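You operate a simulated robot arm through the tools that you are given. There is no shell and no other tool. Be economical: measure what you need, move in short steps, check, and stop when the job is done.

The job below is to be done with a simulated robot arm. You get a single attempt, and the scene is never put back.

Task
Shut both valves of the strainer block and take both strainers out.
Fine: valves first, then latches; clogged one in the short black tray, the other in the long white tray.

It is judged by the outcome, as a careful person would: the job done as asked, and still so three seconds after it is handed in. It fails if anything else is knocked over, pushed out of place, dropped, spilled or broken.

Robot
A 6-joint arm with a two-finger parallel gripper, fixed in place. Base frame: the origin is at the foot of the arm, x ahead of it, y to its left, z up; the work surface is at about z = 0. Units: mm, rad, N and s.
With the tool pointing down near the work surface it reaches from about 180 to 460 mm from the base axis. Its first joint turns from -1.222 to 1.222 rad. Payload 1.9 kg.
Tool frame: the origin (TCP) lies between the finger pads and is the grasp point; the fingertips stand 23 mm ahead of it; z points along the fingers, y is the line along which they close. Largest opening 94 mm; finger width 38, thickness 10; the body of the gripper, 54 by 96 mm, starts 39 mm behind the TCP.
Orientation is that of the tool frame in the base frame, as a unit quaternion [x, y, z, w]. With the fingers straight down and closing along the base's y, the tool's x points along the base's -x, its y along +y and its z along -z.

Tools
- The arm moves only by the tool send_rows. Its arguments are lists of equal length, an entry for each row: "translation": the shift along the base's x, y, z in mm, a list of three; "rotation": the turn, a rotation vector about the base's x, y, z in rad, a list of three; "grip": the closure in counts, from 0 (fully open) to 255 (shut). In form: {"translation": [[tx, ty, tz], ...], "rotation": [[rx, ry, rz], ...], "grip": [grip, ...]}. A call has 1 to 12 rows; each row is the pose to reach, as a shift and turn from the pose commanded when the call began. Rows are played at 5 a second. More than 50 mm and 0.15 rad between two rows, or a gripper value outside its range, and nothing of the call is played. Where a pose cannot be reached the arm comes as near as it can. A force on the tool above 60 N (or 10 N above the force at the start of the call, whichever is more), or a blocked arm, ends the call early, and 0.2 s more pass. Each finger travels about 108 mm/s and halts on what it meets, pressing with about 34 N; the grip force reading is that of the motor and also rises with nothing between the fingers. The clock runs only during rows and for 0.2 s after the last one: add rows that repeat a pose to give the fingers time. The reply holds the time, the measured pose of the TCP, the force on the tool along the base axes, the opening and the grip force, in the units named above and with some noise, with the torque about the TCP (base axes, N m) and any sound that the robot's microphone picked up.
- Cameras (640 x 400 px; columns grow to the right, rows downward): "scene" is fixed at [72.3, 332.1, 419.2]; the picture's right is [-0.56, -0.83, 0.00], its down [-0.51, 0.35, -0.78] and it looks along [0.65, -0.44, -0.62] (base axes); focal length 214 px, centre (320, 200). "wrist" rides on the gripper at [86, 16, -75] in the tool frame; the picture's right is [-0.18, 0.98, 0.00], its down [-0.58, -0.11, -0.81] and it looks along [-0.79, -0.15, 0.59] (tool axes); focal length 243 px, centre (320, 200).
- camera(camera): a new picture of that camera. No time passes.
- locate(camera, pixels): for up to 12 pixels [column, row] of the newest picture of that camera ("zoom" is the newest enlarged one), the place [x, y, z] in the base frame of the surface seen there, good to about 2 mm. No time passes.
- enlarge(camera, box): a new picture of the part [left, top, right, bottom] of that camera's present view, enlarged. No time passes.
- close_job(): hands the job in; it is judged then, once.

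Go step by step. Measure first, check grasps and placings, and put right what went wrong. The budget is 80 turns and 38 pictures, counting those below and the enlarged ones. Unless the task says otherwise, let go and move clear before handing in, and close with one line.

The tools are called as a command line: name --argument value ..., lists and objects as JSON in quotes. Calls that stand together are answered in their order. send_rows: Moves the arm, as the interface text tells. Its arguments: {"type":"object","properties":{"translation":{"type":"array","items":{"type":"array","items":{"type":"number"}}},"rotation":{"type":"array","items":{"type":"array","items":{"type":"number"}}},"grip":{"type":"array","items":{"type":"number"}}},"required":["translation","rotation","grip"]} The other tools are called the same way: camera (camera) takes a picture; locate (camera, pixels) gives the place of the surface under pixels of a picture; enlarge (camera, box) takes an enlarged picture of a part of a camera's view; close_job () hands the job in.

At the start:

```text
time_s: 0.0
ee_pos: [273.3, 49.2, 314.2]
ee_rot: [0.001, 1.0, 0.0, 0.0]
ft_force: [0.6, 0.6, 0.4]
moment: [-0.01, -0.01, -0.02]
opening: 94.0
finger_force: 0.1
```

scene: 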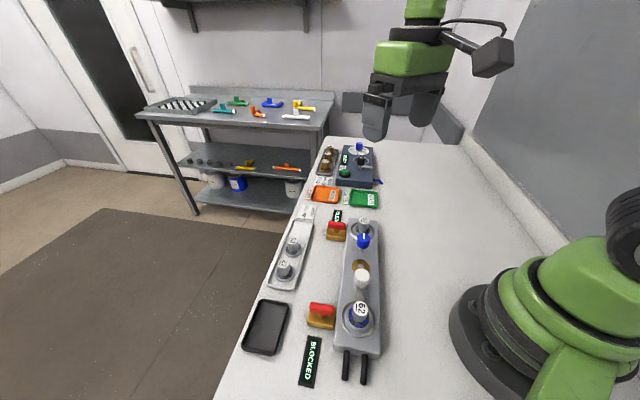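
wrist: 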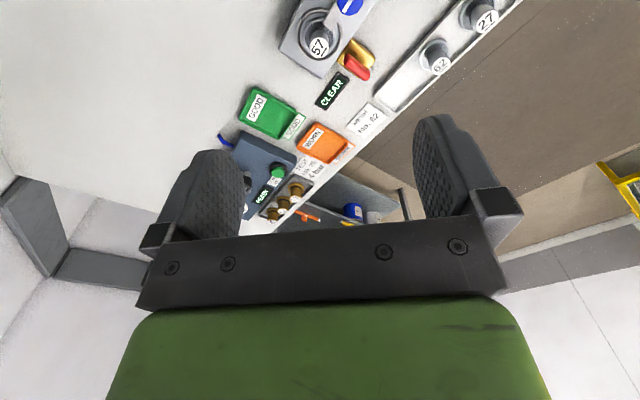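

The scene picture shows the strainer block at about (360,290), with blue and white valve knobs, a black tray at (265,328) and a long white tray at (292,250). I'll enlarge both ends of the block first.

enlarge --camera "scene" --box '[230, 200, 420, 320]'

enlarge --camera "scene" --box '[230, 280, 420, 400]'

```text
3.33 times, centred on (325, 260) of scene
```

zoom: 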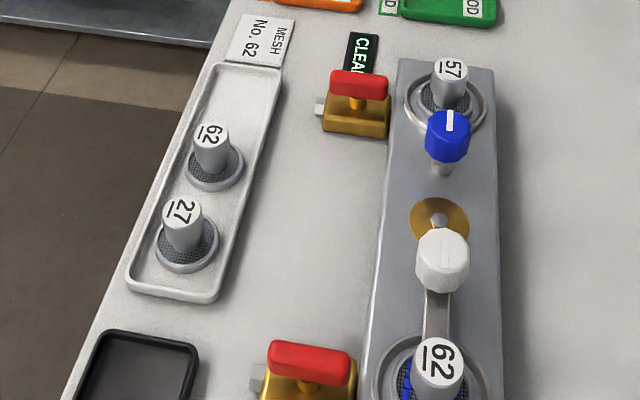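

```text
3.33 times, centred on (325, 340) of scene
```

zoom: 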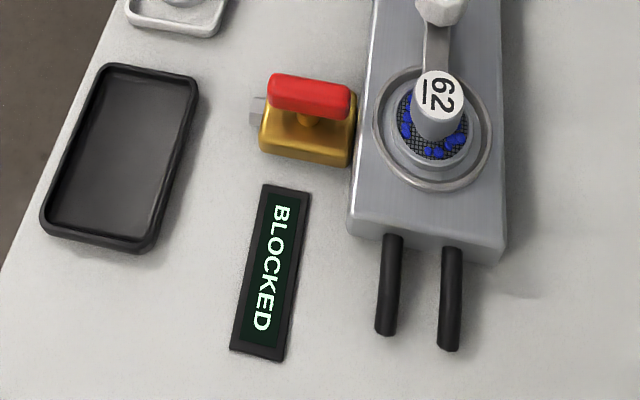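

The near strainer "62" at zoom (440,100) has blue clogging bits, and the far one is "57". Each valve has a red lever lying along its brass body. I'll locate the features next.

locate --camera "zoom" --pixels '[[437, 92], [308, 95], [275, 80], [345, 105], [258, 110], [350, 150], [120, 150], [375, 130], [485, 130], [440, 8], [360, 230], [500, 250]]'

locate --camera "scene" --pixels '[[364, 222], [363, 239], [361, 265], [362, 278], [336, 226], [330, 233], [344, 226], [284, 270], [293, 247], [305, 215], [265, 328], [360, 312]]'

```text
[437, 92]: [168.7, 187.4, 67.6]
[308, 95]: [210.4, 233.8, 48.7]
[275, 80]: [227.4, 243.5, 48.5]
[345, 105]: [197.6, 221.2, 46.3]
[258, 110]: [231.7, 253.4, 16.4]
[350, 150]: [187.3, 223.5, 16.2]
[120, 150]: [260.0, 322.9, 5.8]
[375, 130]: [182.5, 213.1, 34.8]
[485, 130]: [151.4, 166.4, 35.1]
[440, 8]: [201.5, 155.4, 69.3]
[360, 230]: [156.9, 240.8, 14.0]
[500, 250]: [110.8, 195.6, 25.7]
```

```text
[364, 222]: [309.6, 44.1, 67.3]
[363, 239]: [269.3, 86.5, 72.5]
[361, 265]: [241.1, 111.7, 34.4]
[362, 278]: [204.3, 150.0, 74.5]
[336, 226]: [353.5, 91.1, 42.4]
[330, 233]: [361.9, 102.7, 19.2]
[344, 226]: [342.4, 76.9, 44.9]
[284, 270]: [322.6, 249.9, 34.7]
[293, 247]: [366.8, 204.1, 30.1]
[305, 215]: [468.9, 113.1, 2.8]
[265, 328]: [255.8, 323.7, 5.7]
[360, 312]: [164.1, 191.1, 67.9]
```

The block axis runs about −45° in the base frame, with the clogged strainer near (166,188), the other near (309,44) and the latch knobs near (205,150) and (269,87). I'll yaw the tool 45° and pull back so the wrist camera can see the block up close.

send_rows --translation '[[-12, 5, 0], [-24, 10, 0], [-36, 15, 0], [-48, 20, 0], [-60, 25, 0], [-73, 31, 0]]' --rotation '[[0, 0, 0.13], [0, 0, 0.26], [0, 0, 0.39], [0, 0, 0.52], [0, 0, 0.65], [0, 0, 0.785]]' --grip '[0, 0, 0, 0, 0, 0]'

camera --camera "wrist"

```text
time_s: 1.4
ee_pos: [198.5, 80.4, 316.1]
ee_rot: [-0.384, 0.923, 0.0, 0.0]
ft_force: [-0.2, -0.8, -0.7]
moment: [0.0, -0.01, -0.01]
opening: 93.8
finger_force: 0.1
```

```text
33 pictures are left
```

wrist: 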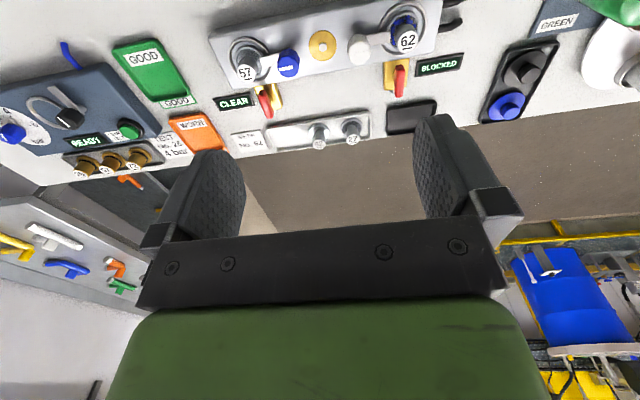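

enlarge --camera "wrist" --box '[200, 0, 360, 130]'

enlarge --camera "wrist" --box '[310, 0, 470, 130]'

```text
3.08 times, centred on (280, 65) of wrist
```

zoom: 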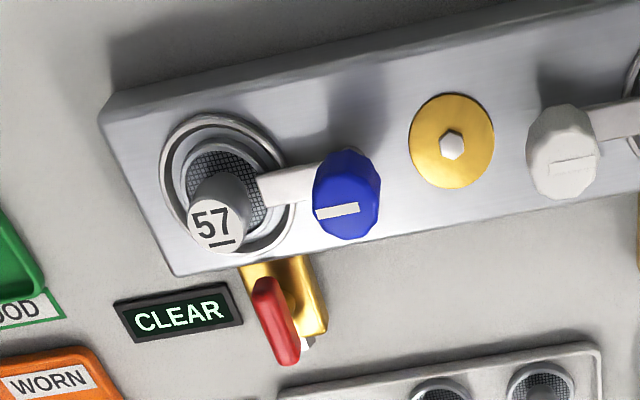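

```text
3.08 times, centred on (390, 65) of wrist
```

zoom: 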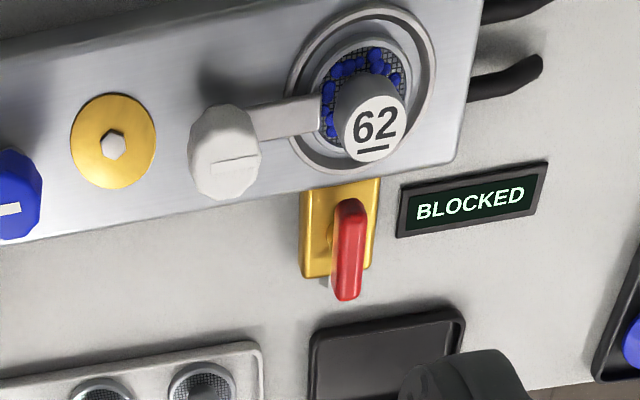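

The levers on the blue and white knobs hold the strainers at zoom (290,190) and (290,118). The red handles lie across the block, along their pipes, so they're open. I'll measure the near valve and the white latch in this zoom.

locate --camera "zoom" --pixels '[[352, 204], [347, 296], [350, 250], [306, 190], [372, 190], [306, 272], [364, 272], [220, 165], [260, 120], [315, 115], [376, 125], [230, 110]]'

enlarge --camera "wrist" --box '[200, 0, 360, 130]'

locate --camera "zoom" --pixels '[[265, 283], [290, 358], [280, 325], [243, 268], [305, 262], [268, 333], [326, 325], [338, 210], [305, 185], [265, 190], [213, 222], [340, 150]]'

```text
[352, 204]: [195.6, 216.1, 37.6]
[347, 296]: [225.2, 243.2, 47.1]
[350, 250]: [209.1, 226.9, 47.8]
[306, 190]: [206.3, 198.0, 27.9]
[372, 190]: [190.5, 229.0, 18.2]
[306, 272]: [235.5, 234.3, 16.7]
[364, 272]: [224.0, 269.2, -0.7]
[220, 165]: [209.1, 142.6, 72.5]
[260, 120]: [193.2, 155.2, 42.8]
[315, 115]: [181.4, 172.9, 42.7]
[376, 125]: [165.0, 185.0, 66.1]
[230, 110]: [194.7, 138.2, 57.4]
```

```text
3.08 times, centred on (280, 65) of wrist
```

zoom: 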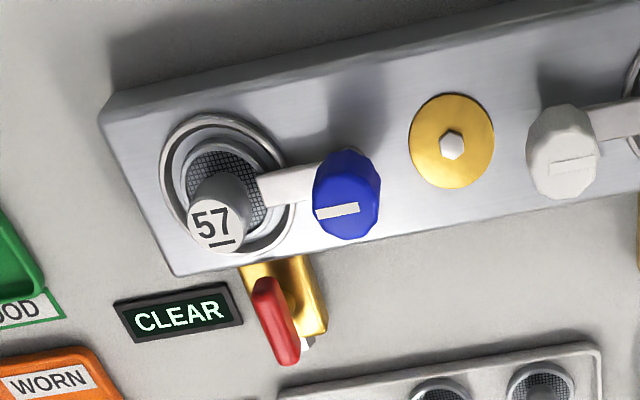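

```text
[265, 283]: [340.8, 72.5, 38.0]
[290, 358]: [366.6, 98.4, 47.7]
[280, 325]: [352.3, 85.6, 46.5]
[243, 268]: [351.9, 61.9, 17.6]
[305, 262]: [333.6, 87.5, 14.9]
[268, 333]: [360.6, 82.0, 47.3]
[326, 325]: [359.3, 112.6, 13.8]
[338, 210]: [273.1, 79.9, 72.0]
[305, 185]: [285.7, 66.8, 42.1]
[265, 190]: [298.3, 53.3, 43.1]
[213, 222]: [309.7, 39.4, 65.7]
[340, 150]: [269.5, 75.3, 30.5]
```

Near valve pivot comes out at about (211,231) and far valve pivot at about (355,87), with handle tops at z≈48. The tool yaw already suits the handles, so I'll move above the near valve with the gripper half closed.

send_rows --translation '[[3, 38, -25], [6, 76, -50], [9, 113, -80], [12, 151, -110], [12, 151, -155], [12, 151, -200], [12, 151, -200]]' --rotation '[[0, 0, 0], [0, 0, 0], [0, 0, 0], [0, 0, 0], [0, 0, 0], [0, 0, 0], [0, 0, 0]]' --grip '[146, 146, 146, 146, 146, 146, 146]'

camera --camera "wrist"

```text
time_s: 3.0
ee_pos: [212.8, 230.7, 114.2]
ee_rot: [-0.382, 0.924, 0.0, 0.001]
ft_force: [-0.1, -0.5, 0.5]
moment: [-0.01, -0.02, 0.02]
opening: 40.0
finger_force: 0.0
```

```text
29 pictures are left
```

wrist: 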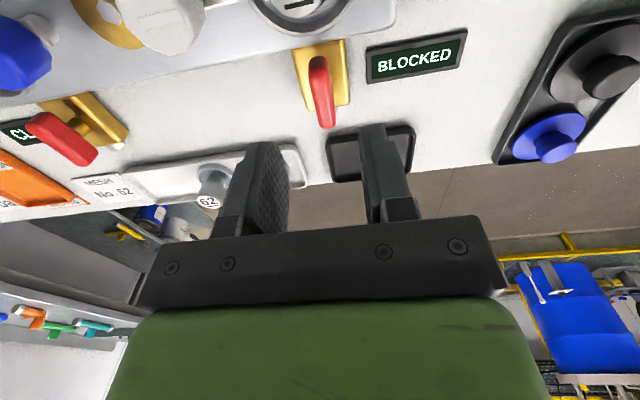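

The near red handle shows at (312,60)–(325,125), so I'll refine its position from this closer view.

locate --camera "wrist" --pixels '[[318, 62], [327, 120], [322, 90], [297, 50], [341, 44], [308, 105], [348, 100], [310, 75], [330, 75]]'

```text
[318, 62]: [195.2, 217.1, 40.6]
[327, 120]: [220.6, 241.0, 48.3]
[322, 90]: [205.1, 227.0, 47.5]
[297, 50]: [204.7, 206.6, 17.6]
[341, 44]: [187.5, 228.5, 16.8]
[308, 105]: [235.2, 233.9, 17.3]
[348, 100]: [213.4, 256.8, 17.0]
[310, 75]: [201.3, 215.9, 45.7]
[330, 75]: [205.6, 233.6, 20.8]
```

The valve centre is at about (210,231), so I'll descend to TCP z≈49 and close on the handle.

send_rows --translation '[[-2.5, 0.5, -30], [-2.5, 0.5, -55], [-2.5, 0.5, -65], [-2.5, 0.5, -65], [-2.5, 0.5, -65], [-2.5, 0.5, -65]]' --rotation '[[0, 0, 0], [0, 0, 0], [0, 0, 0], [0, 0, 0], [0, 0, 0], [0, 0, 0]]' --grip '[146, 146, 146, 200, 230, 230]'

```text
time_s: 4.4
ee_pos: [210.0, 230.7, 49.5]
ee_rot: [-0.383, 0.924, 0.0, 0.0]
ft_force: [12.0, -7.9, -5.3]
moment: [-0.03, -0.08, 0.01]
opening: 15.6
finger_force: 7.4
```

The fingers hold the handle (15.6 mm), with a slight side load toward +v. I'll ease that by shifting 1 mm and try a small turn in the positive direction.

send_rows --translation '[[0.7, -0.7, 0], [0.7, -0.7, 0], [0.7, -0.7, 0], [0.7, -0.7, 0]]' --rotation '[[0, 0, 0], [0, 0, 0.07], [0, 0, 0.14], [0, 0, 0.14]]' --grip '[235, 235, 235, 235]'

```text
time_s: 5.4
ee_pos: [210.7, 228.1, 50.4]
ee_rot: [-0.447, 0.895, -0.001, -0.002]
ft_force: [13.4, -24.1, -5.2]
moment: [-0.41, 0.04, -0.58]
opening: 18.5
finger_force: 12.1
```

The positive turn is resisted (moment −0.58 N·m, fingers pried open), so that looks like the stop. I'll go back and try the negative direction.

send_rows --translation '[[0, 0, 0], [0, 0, 0], [0, 0, 0], [0, 0, 0], [0, 0, 0]]' --rotation '[[0, 0, -0.07], [0, 0, -0.14], [0, 0, -0.21], [0, 0, -0.28], [0, 0, -0.28]]' --grip '[235, 235, 235, 235, 235]'

```text
time_s: 6.6
ee_pos: [210.6, 231.0, 49.2]
ee_rot: [-0.317, 0.948, 0.0, 0.002]
ft_force: [12.5, -10.0, 5.0]
moment: [-0.25, -0.31, -0.04]
opening: 14.0
finger_force: 7.4
```

It turns freely the negative way. I'll continue to −90°.

send_rows --translation '[[0.7, -0.7, 0], [0.7, -0.7, 0], [0.7, -0.7, 0], [0.7, -0.7, 0], [0.7, -0.7, 0], [0.7, -0.7, 0], [0.7, -0.7, 0]]' --rotation '[[0, 0, -0.12], [0, 0, -0.24], [0, 0, -0.36], [0, 0, -0.48], [0, 0, -0.6], [0, 0, -0.72], [0, 0, -0.72]]' --grip '[235, 235, 235, 235, 235, 235, 235]'

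```text
time_s: 8.2
ee_pos: [210.6, 231.5, 50.1]
ee_rot: [0.037, 0.999, 0.0, 0.0]
ft_force: [-20.6, 45.4, -19.4]
moment: [0.06, -0.01, 0.11]
opening: 13.0
finger_force: 45.1
```

A side load of about 45 N has built up. I'll relax the grip into a loose cage, shift +y slightly and continue.

send_rows --translation '[[0, 0.8, 0], [0, 0.8, 0], [0, 0.8, 0], [0, 0.8, 0]]' --rotation '[[0, 0, 0], [0, 0, 0], [0, 0, -0.1], [0, 0, -0.2]]' --grip '[212, 212, 212, 212]'

```text
time_s: 9.2
ee_pos: [212.8, 232.4, 49.1]
ee_rot: [0.138, 0.99, 0.001, 0.0]
ft_force: [17.4, 4.5, 4.9]
moment: [-0.03, -0.16, 0.14]
opening: 15.6
finger_force: 0.0
```

The load is low now. I'll turn on toward −90° plus a little overtravel.

send_rows --translation '[[-1, 0.3, 0], [-1, 0.3, 0], [-1, 0.3, 0], [-1, 0.3, 0], [-1, 0.3, 0], [-1, 0.3, 0]]' --rotation '[[0, 0, -0.12], [0, 0, -0.24], [0, 0, -0.36], [0, 0, -0.48], [0, 0, -0.56], [0, 0, -0.6]]' --grip '[212, 212, 212, 212, 212, 212]'

enlarge --camera "scene" --box '[260, 260, 420, 360]'

```text
time_s: 10.6
ee_pos: [211.9, 231.5, 49.6]
ee_rot: [0.423, 0.906, 0.001, 0.001]
ft_force: [7.0, 5.2, -2.5]
moment: [0.02, 0.03, 0.18]
opening: 19.4
finger_force: 4.1
```

```text
4.00 times, centred on (340, 310) of scene
```

zoom: 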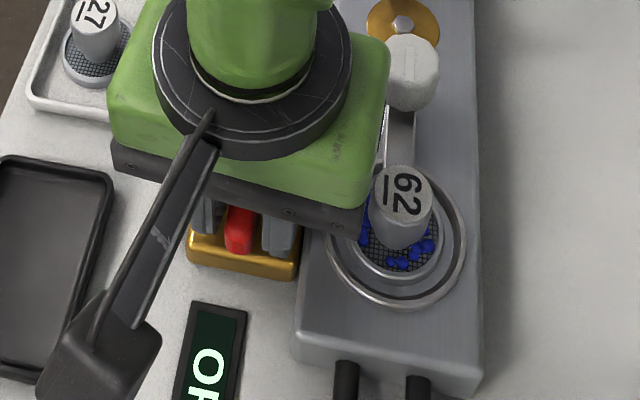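

The near valve's sign now starts with "OF…", probably "OFF", and the fingers are prying against the stop. I'll square up, open a little, rise and look.

send_rows --translation '[[0, 0, 0], [0, 0, 0], [0, 0, 30], [0, 0, 70], [0, 0, 70]]' --rotation '[[0, 0, 0.09], [0, 0, 0.09], [0, 0, 0.09], [0, 0, 0.09], [0, 0, 0.09]]' --grip '[195, 165, 165, 165, 146]'

enlarge --camera "scene" --box '[240, 270, 420, 400]'

```text
time_s: 11.8
ee_pos: [209.7, 231.1, 119.5]
ee_rot: [0.382, 0.924, 0.0, 0.0]
ft_force: [0.5, -0.2, 0.3]
moment: [0.0, 0.0, -0.04]
opening: 40.3
finger_force: 0.0
```

```text
3.08 times, centred on (330, 335) of scene
```

zoom: 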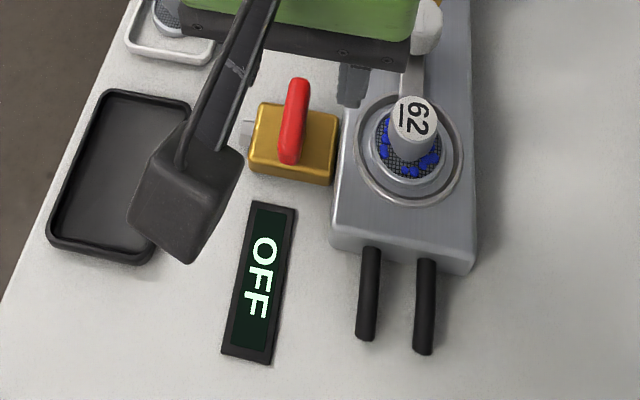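

The near valve reads OFF. I'll move to the far valve, yawing back +90° at a safe height.

send_rows --translation '[[0, 0, 20], [15, -14, 25], [30, -29, 25], [45, -44, 25], [60, -59, 25], [75, -74, 25], [90, -89, 25], [105, -104, 25], [120, -119, 25], [135, -134, 20], [145, -144, 10], [145, -144, 0]]' --rotation '[[0, 0, 0.13], [0, 0, 0.26], [0, 0, 0.39], [0, 0, 0.52], [0, 0, 0.65], [0, 0, 0.78], [0, 0, 0.91], [0, 0, 1.04], [0, 0, 1.17], [0, 0, 1.3], [0, 0, 1.43], [0, 0, 1.57]]' --grip '[146, 146, 146, 146, 146, 146, 146, 146, 146, 146, 146, 146]'

camera --camera "wrist"

```text
time_s: 14.4
ee_pos: [355.1, 87.0, 121.9]
ee_rot: [-0.384, 0.923, 0.001, 0.0]
ft_force: [-0.7, 0.7, 0.2]
moment: [0.02, -0.01, -0.01]
opening: 40.0
finger_force: 0.1
```

```text
26 pictures are left
```

wrist: 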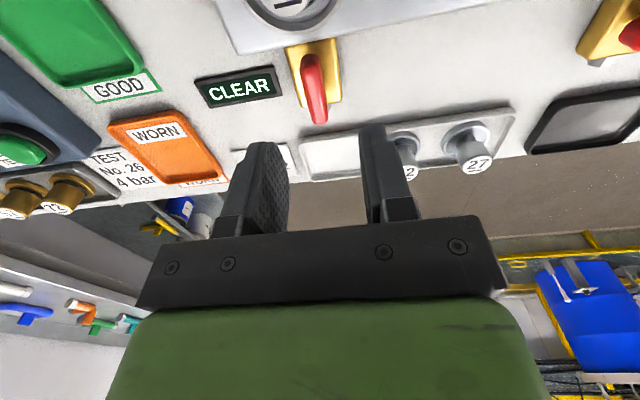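

The far handle shows at (307,57)–(320,120). I'll refine its position.

locate --camera "wrist" --pixels '[[311, 58], [320, 115], [315, 85], [288, 47], [334, 41], [300, 104], [340, 98]]'

```text
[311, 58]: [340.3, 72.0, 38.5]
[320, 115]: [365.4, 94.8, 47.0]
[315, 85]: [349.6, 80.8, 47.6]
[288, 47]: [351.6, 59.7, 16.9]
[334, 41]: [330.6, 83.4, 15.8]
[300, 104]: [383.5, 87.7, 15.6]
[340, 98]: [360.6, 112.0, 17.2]
```

The valve centre is at about (356.4,85.7). I'll descend, cage the handle and make a small negative turn first.

send_rows --translation '[[1.3, -1.3, -35], [1.3, -1.3, -65], [1.3, -1.3, -73], [1.3, -1.3, -73], [1.3, -1.3, -73], [1.3, -1.3, -73], [1.3, -1.3, -73], [1.3, -1.3, -73]]' --rotation '[[0, 0, 0], [0, 0, 0], [0, 0, 0], [0, 0, 0], [0, 0, 0], [0, 0, -0.1], [0, 0, -0.2], [0, 0, -0.3]]' --grip '[146, 146, 146, 180, 212, 212, 212, 212]'

```text
time_s: 16.2
ee_pos: [355.9, 85.3, 46.6]
ee_rot: [-0.239, 0.971, -0.001, -0.001]
ft_force: [0.7, -0.1, -0.6]
moment: [-0.01, -0.02, 0.04]
opening: 16.0
finger_force: 0.1
```

There's little resistance, so I'll continue turning.

send_rows --translation '[[0, 0, 0], [0, 0, 0], [0, 0, 0], [0, 0, 0], [0, 0, 0], [0, 0, 0], [0, 0, 0], [0, 0, 0], [0, 0, 0], [0, 0, 0], [0, 0, 0]]' --rotation '[[0, 0, -0.13], [0, 0, -0.26], [0, 0, -0.39], [0, 0, -0.52], [0, 0, -0.65], [0, 0, -0.78], [0, 0, -0.91], [0, 0, -1.04], [0, 0, -1.17], [0, 0, -1.27], [0, 0, -1.36]]' --grip '[212, 212, 212, 212, 212, 212, 212, 212, 212, 212, 212]'

```text
time_s: 18.6
ee_pos: [355.2, 85.4, 47.4]
ee_rot: [0.424, 0.906, 0.0, 0.0]
ft_force: [2.3, 5.2, -1.0]
moment: [-0.01, -0.02, 0.13]
opening: 18.4
finger_force: 2.8
```

The fingers are pried at the stop the same way as before. I'll square up, open and rise.

send_rows --translation '[[0, 0, 0], [0, 0, 0], [0, 0, 30], [0, 0, 70], [0, 0, 100]]' --rotation '[[0, 0, 0.09], [0, 0, 0.09], [0, 0, 0.09], [0, 0, 0.09], [0, 0, 0.09]]' --grip '[195, 165, 165, 165, 146]'

enlarge --camera "scene" --box '[250, 200, 430, 320]'

```text
time_s: 19.8
ee_pos: [356.2, 84.5, 149.0]
ee_rot: [0.382, 0.924, 0.0, 0.0]
ft_force: [0.8, -0.8, -0.4]
moment: [-0.01, -0.03, 0.01]
opening: 40.3
finger_force: 0.2
```

```text
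3.33 times, centred on (340, 260) of scene
```

zoom: 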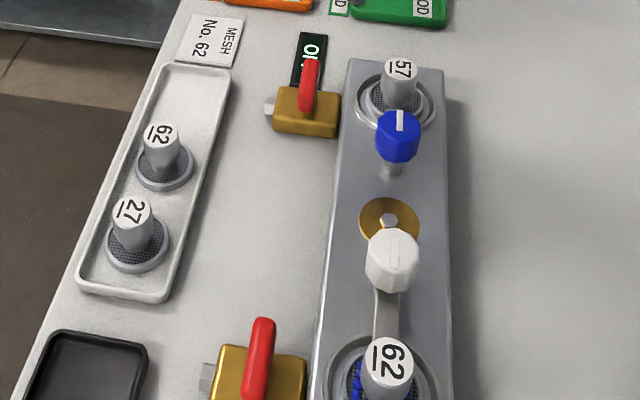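

Both valves are shut, with both red handles along the block. Next I'll view the latches from the wrist camera down the block axis.

send_rows --translation '[[0, 0, 40], [-43, 21, 41], [-86, 43, 41], [-129, 64, 41], [-172, 85.5, 41], [-172, 85.5, 41]]' --rotation '[[0, 0, 0], [0, 0, 0], [0, 0, 0], [0, 0, 0], [0, 0, 0], [0, 0, 0]]' --grip '[110, 110, 110, 110, 110, 110]'

camera --camera "wrist"

```text
time_s: 21.2
ee_pos: [183.9, 172.2, 186.5]
ee_rot: [0.383, 0.924, 0.0, 0.001]
ft_force: [-0.6, -0.5, -0.6]
moment: [0.01, -0.01, -0.02]
opening: 53.7
finger_force: 0.0
```

```text
24 pictures are left
```

wrist: 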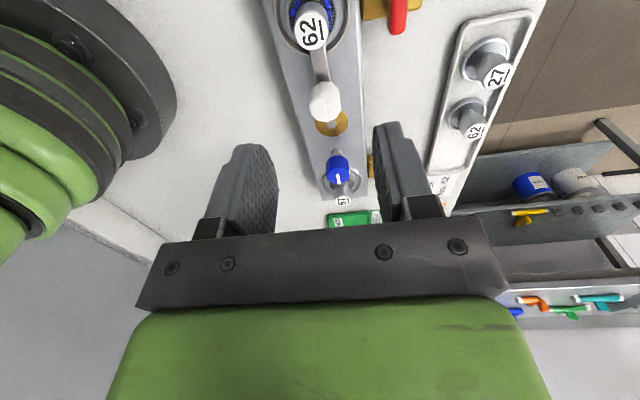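

enlarge --camera "wrist" --box '[260, 0, 400, 110]'

enlarge --camera "wrist" --box '[260, 60, 400, 220]'

```text
3.64 times, centred on (330, 55) of wrist
```

zoom: 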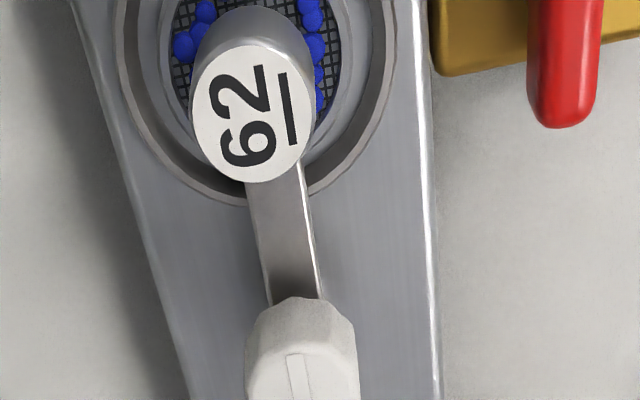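

```text
2.50 times, centred on (330, 140) of wrist
```

zoom: 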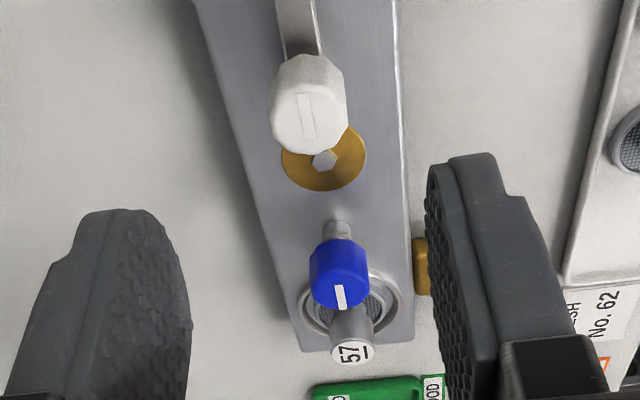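

I'll measure both knob tops in this zoom (white at (307,118), blue at (340,270)).

locate --camera "zoom" --pixels '[[307, 118], [276, 118], [340, 118], [300, 92], [312, 148], [306, 66], [339, 278], [316, 276], [365, 276], [340, 245], [344, 303], [335, 228]]'

```text
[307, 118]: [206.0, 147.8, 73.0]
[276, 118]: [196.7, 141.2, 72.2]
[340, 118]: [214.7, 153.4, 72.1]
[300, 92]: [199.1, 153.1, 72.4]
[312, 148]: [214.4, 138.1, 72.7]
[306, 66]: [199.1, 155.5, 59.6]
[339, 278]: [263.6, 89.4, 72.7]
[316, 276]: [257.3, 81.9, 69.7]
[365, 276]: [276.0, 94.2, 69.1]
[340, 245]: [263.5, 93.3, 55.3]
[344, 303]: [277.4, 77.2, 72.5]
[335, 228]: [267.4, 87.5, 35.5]
```

White knob centre is at about (206.3,146.3) with its top at z 73 and a diameter of about 22 mm. I'll descend on it with tips near z 53 and close.

send_rows --translation '[[12, -13, -30], [22.4, -25.5, -60], [22.4, -25.5, -90], [22.4, -25.5, -111], [22.4, -25.5, -111], [22.4, -25.5, -111], [22.4, -25.5, -111]]' --rotation '[[0, 0, 0], [0, 0, 0], [0, 0, 0], [0, 0, 0], [0, 0, 0], [0, 0, 0], [0, 0, 0]]' --grip '[110, 110, 110, 110, 170, 205, 205]'

```text
time_s: 22.8
ee_pos: [207.8, 146.7, 76.4]
ee_rot: [0.381, 0.924, 0.003, 0.003]
ft_force: [24.8, 23.4, -29.5]
moment: [-0.34, 0.25, 0.06]
opening: 28.0
finger_force: 45.0
```

The knob is 28 mm wide and there's a side load toward +u. I'll re-centre by +1.5 mm in u and grip more gently.

send_rows --translation '[[0, 0, 0], [1.2, 1.2, 0], [1.2, 1.2, 0], [1.2, 1.2, 0]]' --rotation '[[0, 0, 0], [0, 0, 0], [0, 0, 0], [0, 0, 0]]' --grip '[160, 160, 188, 188]'

```text
time_s: 23.8
ee_pos: [207.4, 146.7, 75.1]
ee_rot: [0.383, 0.924, 0.0, 0.0]
ft_force: [0.8, -5.6, 0.5]
moment: [0.32, -0.25, -0.01]
opening: 28.0
finger_force: 45.6
```

It's centred now. I'll make a small trial turn in the positive direction.

send_rows --translation '[[0, 0, 0], [0, 0, 0], [0, 0, 0], [0, 0, 0]]' --rotation '[[0, 0, 0.07], [0, 0, 0.14], [0, 0, 0.21], [0, 0, 0.21]]' --grip '[195, 195, 195, 195]'

```text
time_s: 24.8
ee_pos: [206.4, 146.7, 77.1]
ee_rot: [0.283, 0.959, -0.002, -0.001]
ft_force: [5.4, -19.4, -32.5]
moment: [0.3, -0.31, -0.01]
opening: 28.0
finger_force: 44.9
```

The torque is near zero, so the knob is turning with the tool. I'll continue to about +90°.

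send_rows --translation '[[0, 0, 0], [0, 0, 0], [0, 0, 0], [0, 0, 0], [0, 0, 0], [0, 0, 0]]' --rotation '[[0, 0, 0.12], [0, 0, 0.24], [0, 0, 0.36], [0, 0, 0.48], [0, 0, 0.6], [0, 0, 0.6]]' --grip '[195, 195, 195, 195, 195, 195]'

enlarge --camera "scene" --box '[280, 230, 440, 360]'

```text
time_s: 25.8
ee_pos: [205.4, 144.7, 77.2]
ee_rot: [0.076, 0.997, -0.002, -0.003]
ft_force: [-0.2, -8.9, 1.7]
moment: [0.4, -0.89, -0.01]
opening: 27.6
finger_force: 45.0
stopped in row 4: the force on the tool passed its limit at 61 N (the readings are from after the stop); the commanded pose is now the measured one
```

```text
3.08 times, centred on (360, 295) of scene
```

zoom: 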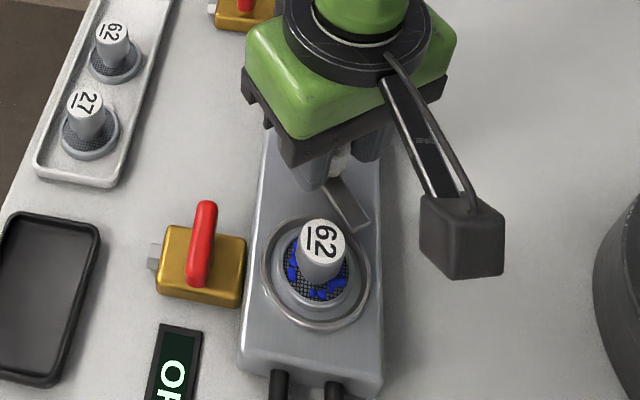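

The lever has swung about 40° off the strainer (zoom (345,205)). I'll release the side load, re-centre and turn further.

send_rows --translation '[[0, 0, 0], [1.3, 1.8, -1], [1.3, 1.8, -1], [1.3, 1.8, -1], [1.3, 1.8, -1], [1.3, 1.8, -1], [1.3, 1.8, -1], [1.3, 1.8, -1], [1.3, 1.8, -1]]' --rotation '[[0, 0, 0], [0, 0, 0], [0, 0, 0], [0, 0, 0], [0, 0, 0.1], [0, 0, 0.2], [0, 0, 0.3], [0, 0, 0.4], [0, 0, 0.4]]' --grip '[165, 165, 188, 188, 188, 188, 188, 188, 188]'

```text
time_s: 27.8
ee_pos: [206.2, 148.1, 75.9]
ee_rot: [-0.126, 0.992, -0.003, -0.003]
ft_force: [7.3, -18.2, -0.6]
moment: [-0.15, 0.22, -0.02]
opening: 33.5
finger_force: 9.6
```

The opening reads 33.5 mm with low force, so I'll look at how the knob sits.

enlarge --camera "scene" --box '[300, 210, 420, 320]'

```text
3.64 times, centred on (360, 265) of scene
```

zoom: 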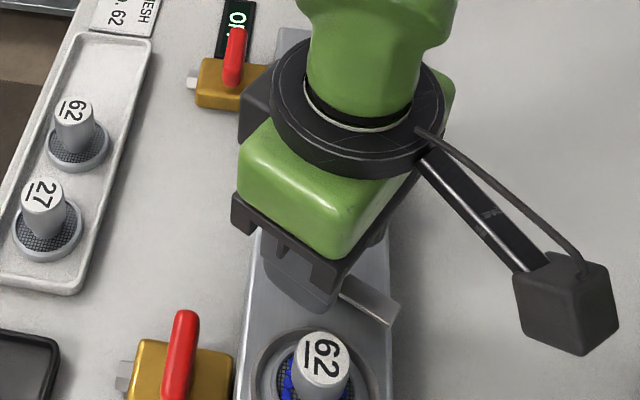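

The lever is at about 60° now. I'll re-grip centred and go the last stretch.

send_rows --translation '[[0, 0, 0], [0.5, -1, 0], [0.5, -1, 0], [0.5, -1, 0], [0.5, -1, 0], [0.5, -1, 0], [0.5, -1, 0], [0.5, -1, 0], [0.5, -1, 0], [0.5, -1, 0], [0.5, -1, 0]]' --rotation '[[0, 0, 0], [0, 0, 0], [0, 0, 0], [0, 0, 0], [0, 0, 0.1], [0, 0, 0.2], [0, 0, 0.3], [0, 0, 0.4], [0, 0, 0.5], [0, 0, 0.56], [0, 0, 0.56]]' --grip '[150, 150, 180, 185, 185, 185, 185, 185, 185, 185, 185]'

```text
time_s: 30.2
ee_pos: [206.9, 146.5, 77.4]
ee_rot: [-0.394, 0.919, -0.004, -0.001]
ft_force: [5.9, -11.5, 1.0]
moment: [-0.09, -0.03, -0.04]
opening: 31.2
finger_force: 5.8
```

Yaw is now about +46°, which is 90° of turn. I'll open, rise and check the lever.

send_rows --translation '[[0, 0, 0], [0, 0, 0], [0, 0, 30], [0, 0, 70], [20, -20, 100], [40, -40, 100]]' --rotation '[[0, 0, 0], [0, 0, 0], [0, 0, 0], [0, 0, 0], [0, 0, 0], [0, 0, 0]]' --grip '[150, 120, 120, 120, 120, 120]'

enlarge --camera "scene" --box '[280, 230, 440, 360]'

```text
time_s: 31.6
ee_pos: [249.5, 106.6, 177.3]
ee_rot: [-0.394, 0.919, -0.003, -0.001]
ft_force: [0.2, 0.3, 0.2]
moment: [-0.01, -0.03, 0.02]
opening: 49.5
finger_force: 0.1
```

```text
3.08 times, centred on (360, 295) of scene
```

zoom: 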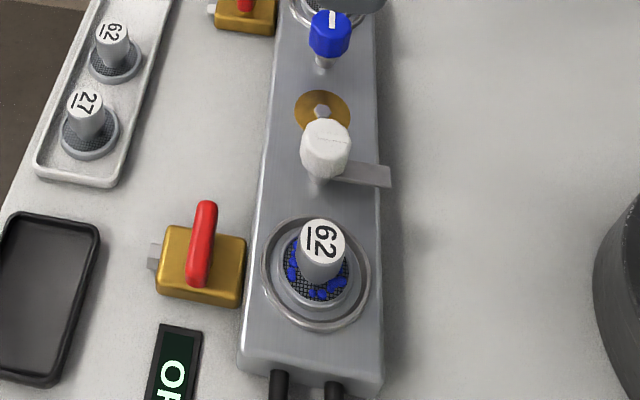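

The white latch is fully off. I'll rotate back to −45° and grip the blue knob at about (270,84.3).

send_rows --translation '[[5, -5, 0], [10, -11, 0], [15, -16, 0], [20, -22, 0], [20.5, -22.3, 0], [20.5, -22.3, 0], [20.5, -22.3, 0], [20.5, -22.3, 0], [20.5, -22.3, 0], [20.5, -22.3, 0], [20.5, -22.3, -30], [20.5, -22.3, -50]]' --rotation '[[0, 0, -0.14], [0, 0, -0.28], [0, 0, -0.42], [0, 0, -0.56], [0, 0, -0.7], [0, 0, -0.84], [0, 0, -0.98], [0, 0, -1.12], [0, 0, -1.26], [0, 0, -1.4], [0, 0, -1.52], [0, 0, -1.59]]' --grip '[110, 110, 110, 110, 110, 110, 110, 110, 110, 110, 110, 110]'

send_rows --translation '[[0, 0, -30], [0, 0, -50], [0, 0, -50], [0, 0, -50], [0, 0, -50]]' --rotation '[[0, 0, 0], [0, 0, 0], [0, 0, 0], [0, 0, 0], [0, 0, 0]]' --grip '[110, 110, 160, 186, 186]'

```text
time_s: 34.2
ee_pos: [267.5, 85.1, 126.4]
ee_rot: [0.382, 0.924, -0.002, -0.004]
ft_force: [0.0, -0.4, 0.8]
moment: [-0.04, 0.03, 0.04]
opening: 53.7
finger_force: 0.1
```

```text
time_s: 35.4
ee_pos: [270.0, 82.4, 76.8]
ee_rot: [0.38, 0.925, -0.002, -0.003]
ft_force: [-0.6, -4.0, -9.2]
moment: [0.24, -0.69, -0.01]
opening: 27.6
finger_force: 44.9
```

Well centred at 27.6 mm. I'll try a small positive turn.

send_rows --translation '[[0, 0, 0], [0, 0, 0], [0, 0, 0], [0, 0, 0]]' --rotation '[[0, 0, 0.08], [0, 0, 0.16], [0, 0, 0.24], [0, 0, 0.24]]' --grip '[188, 188, 188, 188]'

enlarge --camera "scene" --box '[300, 190, 420, 280]'

```text
time_s: 36.4
ee_pos: [268.0, 84.4, 75.7]
ee_rot: [0.267, 0.964, -0.001, -0.006]
ft_force: [-21.5, -17.1, 26.3]
moment: [0.21, -0.23, -0.12]
opening: 27.4
finger_force: 45.3
```

```text
4.44 times, centred on (360, 235) of scene
```

zoom: 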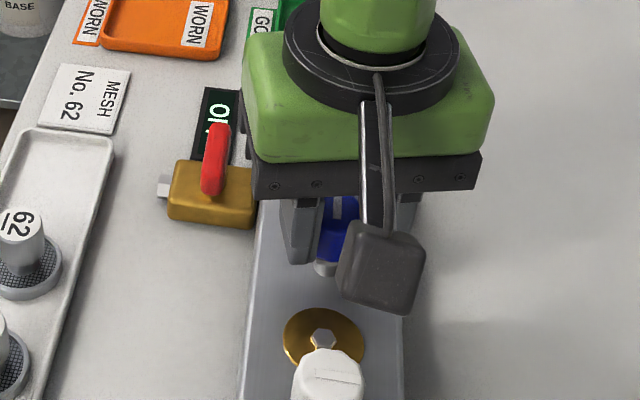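

It's ambiguous, with a small −0.12 N·m and some side load. I'll re-centre toward −u and turn a bit more, watching the torque.

send_rows --translation '[[-0.7, -0.7, 0], [-0.7, -0.7, 0], [-0.7, -0.7, 0], [-0.7, -0.7, 0], [-0.7, -0.7, 0]]' --rotation '[[0, 0, 0], [0, 0, 0.08], [0, 0, 0.16], [0, 0, 0.24], [0, 0, 0.24]]' --grip '[188, 188, 188, 188, 188]'

enlarge --camera "wrist" --box '[240, 100, 440, 240]'

```text
time_s: 37.6
ee_pos: [268.4, 82.9, 75.1]
ee_rot: [0.149, 0.989, -0.002, -0.003]
ft_force: [-15.3, -16.2, 11.5]
moment: [0.26, -0.21, -0.6]
opening: 28.0
finger_force: 45.3
```

```text
2.86 times, centred on (340, 170) of wrist
```

zoom: 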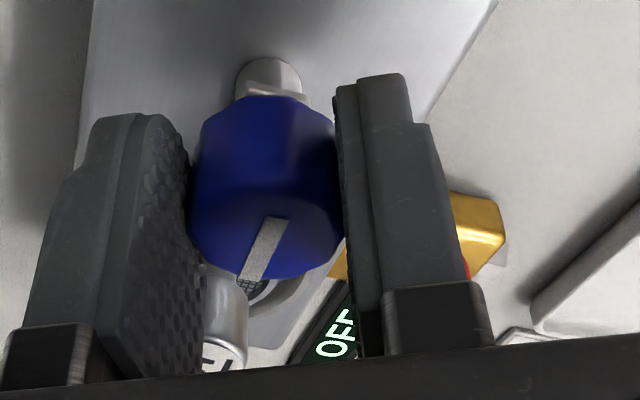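

Torque is −0.6 N·m and the white mark at zoom (265,245) still points at the strainer, so positive is the stop. I'll release, yaw to +45°, re-grip and turn the negative way.

send_rows --translation '[[0, 0, 0], [0.8, 0.5, 0], [0.8, 0.5, 0], [0.8, 0.5, 0], [0.8, 0.5, 0], [0.8, 0.5, 0], [0.8, 0.5, 0], [0.8, 0.5, 0], [0.8, 0.5, 0], [0.8, 0.5, 0], [0.8, 0.5, 0], [0.8, 0.5, 0]]' --rotation '[[0, 0, 0], [0, 0, 0], [0, 0, 0.14], [0, 0, 0.28], [0, 0, 0.42], [0, 0, 0.56], [0, 0, 0.7], [0, 0, 0.84], [0, 0, 0.98], [0, 0, 1.08], [0, 0, 1.08], [0, 0, 1.08]]' --grip '[145, 140, 140, 140, 140, 140, 140, 140, 140, 140, 170, 186]'

send_rows --translation '[[0, 0, 0], [0, 0, 0], [0, 0, 0], [0, 0, 0], [0, 0, 0]]' --rotation '[[0, 0, 0], [0, 0, -0.1], [0, 0, -0.2], [0, 0, -0.3], [0, 0, -0.3]]' --grip '[188, 188, 188, 188, 188]'

```text
time_s: 40.2
ee_pos: [268.9, 83.3, 75.6]
ee_rot: [-0.38, 0.925, -0.004, -0.002]
ft_force: [10.8, -22.8, -2.5]
moment: [0.05, -0.19, -0.19]
opening: 36.1
finger_force: 12.5
```

```text
time_s: 41.4
ee_pos: [267.9, 81.4, 75.3]
ee_rot: [-0.236, 0.972, -0.003, -0.002]
ft_force: [6.8, -22.7, 7.5]
moment: [-0.23, -0.1, -0.08]
opening: 34.9
finger_force: 11.6
```

The opening of 35 mm with a side load along +v means the tool is off-centre by about 3.5 mm along the block. I'll re-centre and continue.

send_rows --translation '[[0, 0, 0], [2.6, -2.6, 0], [2.6, -2.6, 0], [2.6, -2.6, 0], [2.6, -2.6, 0]]' --rotation '[[0, 0, 0], [0, 0, 0], [0, 0, 0], [0, 0, 0], [0, 0, 0]]' --grip '[145, 145, 170, 186, 186]'

```text
time_s: 42.6
ee_pos: [271.4, 81.0, 74.1]
ee_rot: [-0.237, 0.972, -0.003, -0.002]
ft_force: [3.3, -6.8, -2.2]
moment: [0.43, 0.32, 0.0]
opening: 27.4
finger_force: 44.7
```

Now it's centred (27.4 mm with a full grip). I'll turn in the negative direction.

send_rows --translation '[[0, 0, 0], [0, 0, 0], [0, 0, 0], [0, 0, 0], [0, 0, 0], [0, 0, 0]]' --rotation '[[0, 0, -0.1], [0, 0, -0.2], [0, 0, -0.3], [0, 0, -0.4], [0, 0, -0.5], [0, 0, -0.5]]' --grip '[186, 186, 186, 186, 186, 186]'

```text
time_s: 44.0
ee_pos: [270.5, 82.3, 76.2]
ee_rot: [0.011, 1.0, -0.003, -0.003]
ft_force: [-7.6, -8.0, -25.7]
moment: [0.34, 0.14, 0.01]
opening: 27.3
finger_force: 44.8
```

It's moving freely (Mz≈0). I'll continue to a full quarter turn.

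send_rows --translation '[[0, 0, 0], [0, 0, 0], [0, 0, 0], [0, 0, 0], [0, 0, 0], [0, 0, 0], [0, 0, 0], [0, 0, 0], [0, 0, 0], [0, 0, 0]]' --rotation '[[0, 0, -0.12], [0, 0, -0.24], [0, 0, -0.36], [0, 0, -0.48], [0, 0, -0.6], [0, 0, -0.72], [0, 0, -0.84], [0, 0, -0.96], [0, 0, -1.07], [0, 0, -1.07]]' --grip '[186, 186, 186, 186, 186, 186, 186, 186, 186, 186]'

enlarge --camera "scene" --box '[300, 190, 420, 280]'

```text
time_s: 46.2
ee_pos: [272.9, 81.1, 75.6]
ee_rot: [0.519, 0.855, 0.0, -0.003]
ft_force: [-0.7, -1.0, 7.1]
moment: [-0.27, -0.32, 0.76]
opening: 27.3
finger_force: 44.2
```

```text
4.44 times, centred on (360, 235) of scene
```

zoom: 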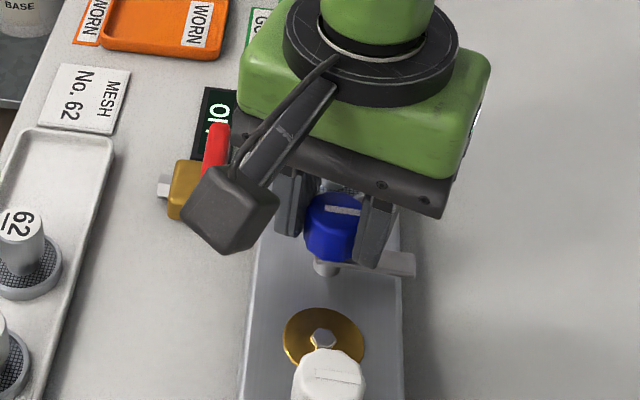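

The blue lever now points off to the side (zoom (380,262)) and it's against its stop (0.76 N·m). I'll release, rise, move back along the block and look at the near strainer.

send_rows --translation '[[0, 0, 0], [0, 0, 0], [0, 0, 35], [-20, 20, 70], [-55, 55, 100], [-90, 90, 110], [-110, 110, 110], [-110, 110, 110]]' --rotation '[[0, 0, 0], [0, 0, 0], [0, 0, 0], [0, 0, 0.1], [0, 0, 0.2], [0, 0, 0.3], [0, 0, 0.3], [0, 0, 0.3]]' --grip '[150, 120, 120, 120, 120, 120, 120, 120]'

camera --camera "wrist"

enlarge --camera "scene" --box '[230, 200, 420, 400]'

```text
refused: row 5 steps farther than a row can; nothing moved
```

```text
15 pictures are left
```

wrist: 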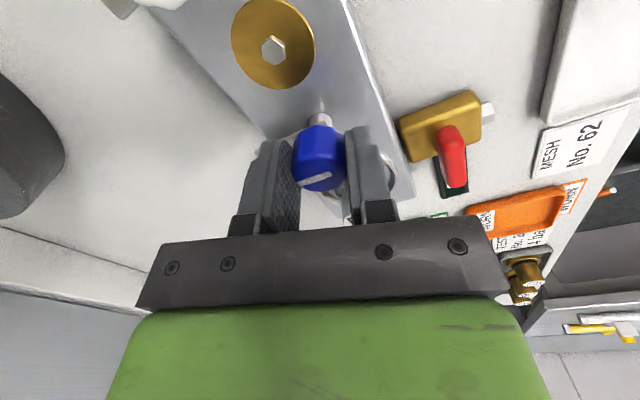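

```text
2.00 times, centred on (325, 300) of scene
```

zoom: 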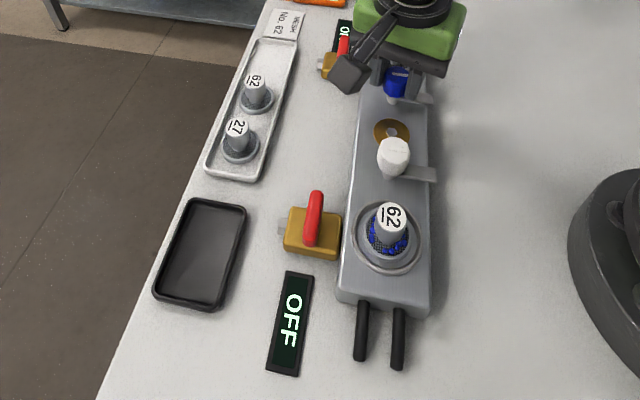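

The move was refused for step size, so nothing moved. The scene zoom shows the near strainer top at (391,216) and both trays, so I'll measure those now.

locate --camera "zoom" --pixels '[[391, 216], [378, 214], [405, 219], [393, 205], [390, 228], [392, 240], [200, 250], [215, 205], [165, 285], [240, 215], [205, 300], [286, 70]]'

send_rows --translation '[[0, 0, 0], [0, 0, 0], [0, 0, 35], [-10, 10, 75], [-35, 35, 100], [-60, 60, 110], [-85, 85, 110], [-110, 110, 110], [-110, 110, 110]]' --rotation '[[0, 0, 0], [0, 0, 0], [0, 0, 0], [0, 0, 0.1], [0, 0, 0.2], [0, 0, 0.3], [0, 0, 0.3], [0, 0, 0.3], [0, 0, 0.3]]' --grip '[150, 120, 120, 120, 120, 120, 120, 120, 120]'

```text
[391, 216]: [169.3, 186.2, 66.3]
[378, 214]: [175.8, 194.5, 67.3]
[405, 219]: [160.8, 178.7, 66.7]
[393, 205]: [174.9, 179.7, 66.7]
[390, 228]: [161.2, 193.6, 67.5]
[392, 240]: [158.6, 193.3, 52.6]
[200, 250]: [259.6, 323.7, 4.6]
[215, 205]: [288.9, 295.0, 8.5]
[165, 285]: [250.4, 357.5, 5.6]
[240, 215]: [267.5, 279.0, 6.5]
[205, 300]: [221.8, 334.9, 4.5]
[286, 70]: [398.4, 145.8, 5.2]
```

```text
time_s: 48.2
ee_pos: [159.4, 195.2, 183.8]
ee_rot: [0.385, 0.923, -0.002, -0.004]
ft_force: [0.0, -1.0, 0.5]
moment: [0.03, -0.02, 0.01]
opening: 49.4
finger_force: 0.1
```

The near strainer handle is centred at about (168,186.6), 21 mm in diameter, with its top at z 67. I'll descend to TCP z≈70 and grip it.

send_rows --translation '[[8.6, -8.6, -40], [8.6, -8.6, -80], [8.6, -8.6, -105], [8.6, -8.6, -114], [8.6, -8.6, -114], [8.6, -8.6, -114], [8.6, -8.6, -114]]' --rotation '[[0, 0, 0], [0, 0, 0], [0, 0, 0], [0, 0, 0], [0, 0, 0], [0, 0, 0], [0, 0, 0]]' --grip '[120, 120, 120, 120, 170, 205, 205]'

```text
time_s: 49.8
ee_pos: [167.9, 184.3, 73.3]
ee_rot: [0.386, 0.923, -0.002, -0.004]
ft_force: [1.0, 1.0, -0.2]
moment: [-0.02, -0.01, 0.0]
opening: 23.3
finger_force: 33.7
```

It's gripped at 23.3 mm with hardly any side load. I'll lift it straight up slowly.

send_rows --translation '[[0, 0, 0], [0, 0, 8], [0, 0, 16], [0, 0, 30], [0, 0, 50], [0, 0, 75]]' --rotation '[[0, 0, 0], [0, 0, 0], [0, 0, 0], [0, 0, 0], [0, 0, 0], [0, 0, 0]]' --grip '[220, 220, 220, 220, 220, 220]'

enlarge --camera "scene" --box '[230, 220, 430, 400]'

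```text
time_s: 51.2
ee_pos: [169.9, 181.4, 147.9]
ee_rot: [0.385, 0.923, -0.003, -0.003]
ft_force: [-0.6, -0.2, -0.3]
moment: [-0.01, 0.02, 0.0]
opening: 12.8
finger_force: 0.1
```

```text
2.22 times, centred on (330, 310) of scene
```

zoom: 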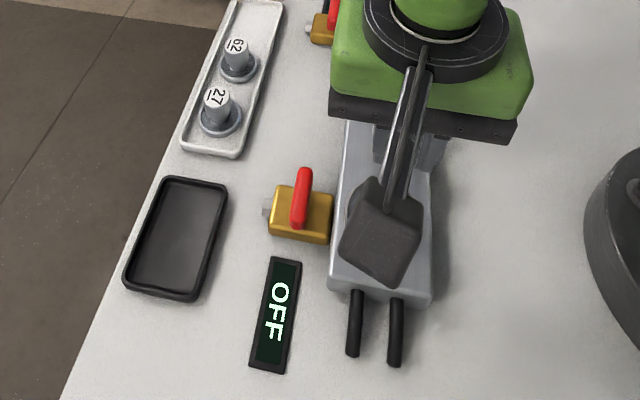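

The fingers came up empty (12.8 mm), so they slipped off the handle. I'll move aside along the block and check the strainer.

send_rows --translation '[[0, 0, 20], [25, -25, 20], [50, -50, 20], [75, -75, 20]]' --rotation '[[0, 0, 0], [0, 0, 0], [0, 0, 0], [0, 0, 0]]' --grip '[140, 140, 140, 140]'

enlarge --camera "scene" --box '[310, 270, 410, 350]'

```text
time_s: 52.2
ee_pos: [242.0, 104.8, 165.9]
ee_rot: [0.384, 0.923, -0.001, -0.004]
ft_force: [-0.2, 0.9, 0.2]
moment: [0.0, 0.02, -0.01]
opening: 42.3
finger_force: 0.1
```

```text
5.00 times, centred on (360, 310) of scene
```

zoom: 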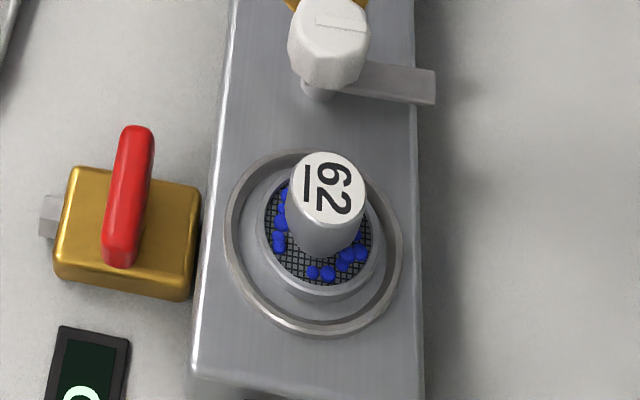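

The strainer is still seated and upright. I'll measure its handle and seat more carefully.

locate --camera "zoom" --pixels '[[325, 187], [291, 185], [360, 192], [328, 157], [321, 220], [318, 240], [317, 256], [300, 275], [350, 268], [318, 290], [310, 310], [280, 290]]'

```text
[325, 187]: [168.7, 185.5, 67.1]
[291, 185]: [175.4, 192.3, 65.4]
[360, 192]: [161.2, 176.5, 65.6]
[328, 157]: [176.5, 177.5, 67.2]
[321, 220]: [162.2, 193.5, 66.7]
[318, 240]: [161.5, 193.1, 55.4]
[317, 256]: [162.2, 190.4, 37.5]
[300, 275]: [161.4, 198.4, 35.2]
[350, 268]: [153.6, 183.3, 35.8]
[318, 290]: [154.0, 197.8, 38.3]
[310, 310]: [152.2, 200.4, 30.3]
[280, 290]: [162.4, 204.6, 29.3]
```

Handle axis is at (168.7,185.3), spanning z 37–67 and slightly narrower at the bottom. I'll go back and grip about 8 mm lower and fully tight.

send_rows --translation '[[-25, 26, 0], [-50, 52, 0], [-75.2, 77.3, 0], [-75.2, 77.3, -45], [-75.2, 77.3, -85], [-75.2, 77.3, -103], [-75.2, 77.3, -103], [-75.2, 77.3, -103], [-75.2, 77.3, -103], [-75.2, 77.3, -103]]' --rotation '[[0, 0, 0], [0, 0, 0], [0, 0, 0], [0, 0, 0], [0, 0, 0], [0, 0, 0], [0, 0, 0], [0, 0, 0], [0, 0, 0], [0, 0, 0]]' --grip '[120, 120, 120, 120, 120, 120, 160, 195, 195, 195]'

```text
time_s: 54.4
ee_pos: [165.4, 183.9, 65.1]
ee_rot: [0.385, 0.923, -0.001, -0.003]
ft_force: [0.1, -0.1, -0.6]
moment: [0.04, -0.02, 0.03]
opening: 23.9
finger_force: 34.2
```

I'll tighten fully and lift a few millimetres while watching the readings.

send_rows --translation '[[0, 0, 0], [0, 0, 0], [0, 0, 3], [0, 0, 6]]' --rotation '[[0, 0, 0], [0, 0, 0], [0, 0, 0], [0, 0, 0]]' --grip '[255, 255, 255, 255]'

```text
time_s: 55.4
ee_pos: [168.3, 184.0, 71.2]
ee_rot: [0.386, 0.923, -0.002, -0.004]
ft_force: [0.0, -0.4, -1.2]
moment: [0.03, -0.01, 0.0]
opening: 23.7
finger_force: 34.5
```

It's held at 23.7 mm with Fz −1.2 N, so the weight is showing. I'll continue the lift.

send_rows --translation '[[0, 0, 6], [0, 0, 14], [0, 0, 24], [0, 0, 40], [0, 0, 60]]' --rotation '[[0, 0, 0], [0, 0, 0], [0, 0, 0], [0, 0, 0], [0, 0, 0]]' --grip '[255, 255, 255, 255, 255]'

enlarge --camera "scene" --box '[220, 200, 420, 350]'

```text
time_s: 56.6
ee_pos: [169.4, 184.8, 129.7]
ee_rot: [0.385, 0.923, -0.001, -0.004]
ft_force: [0.1, -0.4, -1.1]
moment: [-0.02, 0.01, 0.0]
opening: 23.8
finger_force: 34.0
```

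```text
2.67 times, centred on (320, 275) of scene
```

zoom: 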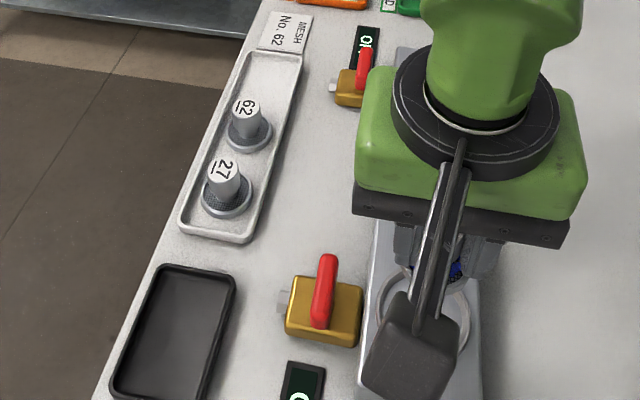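

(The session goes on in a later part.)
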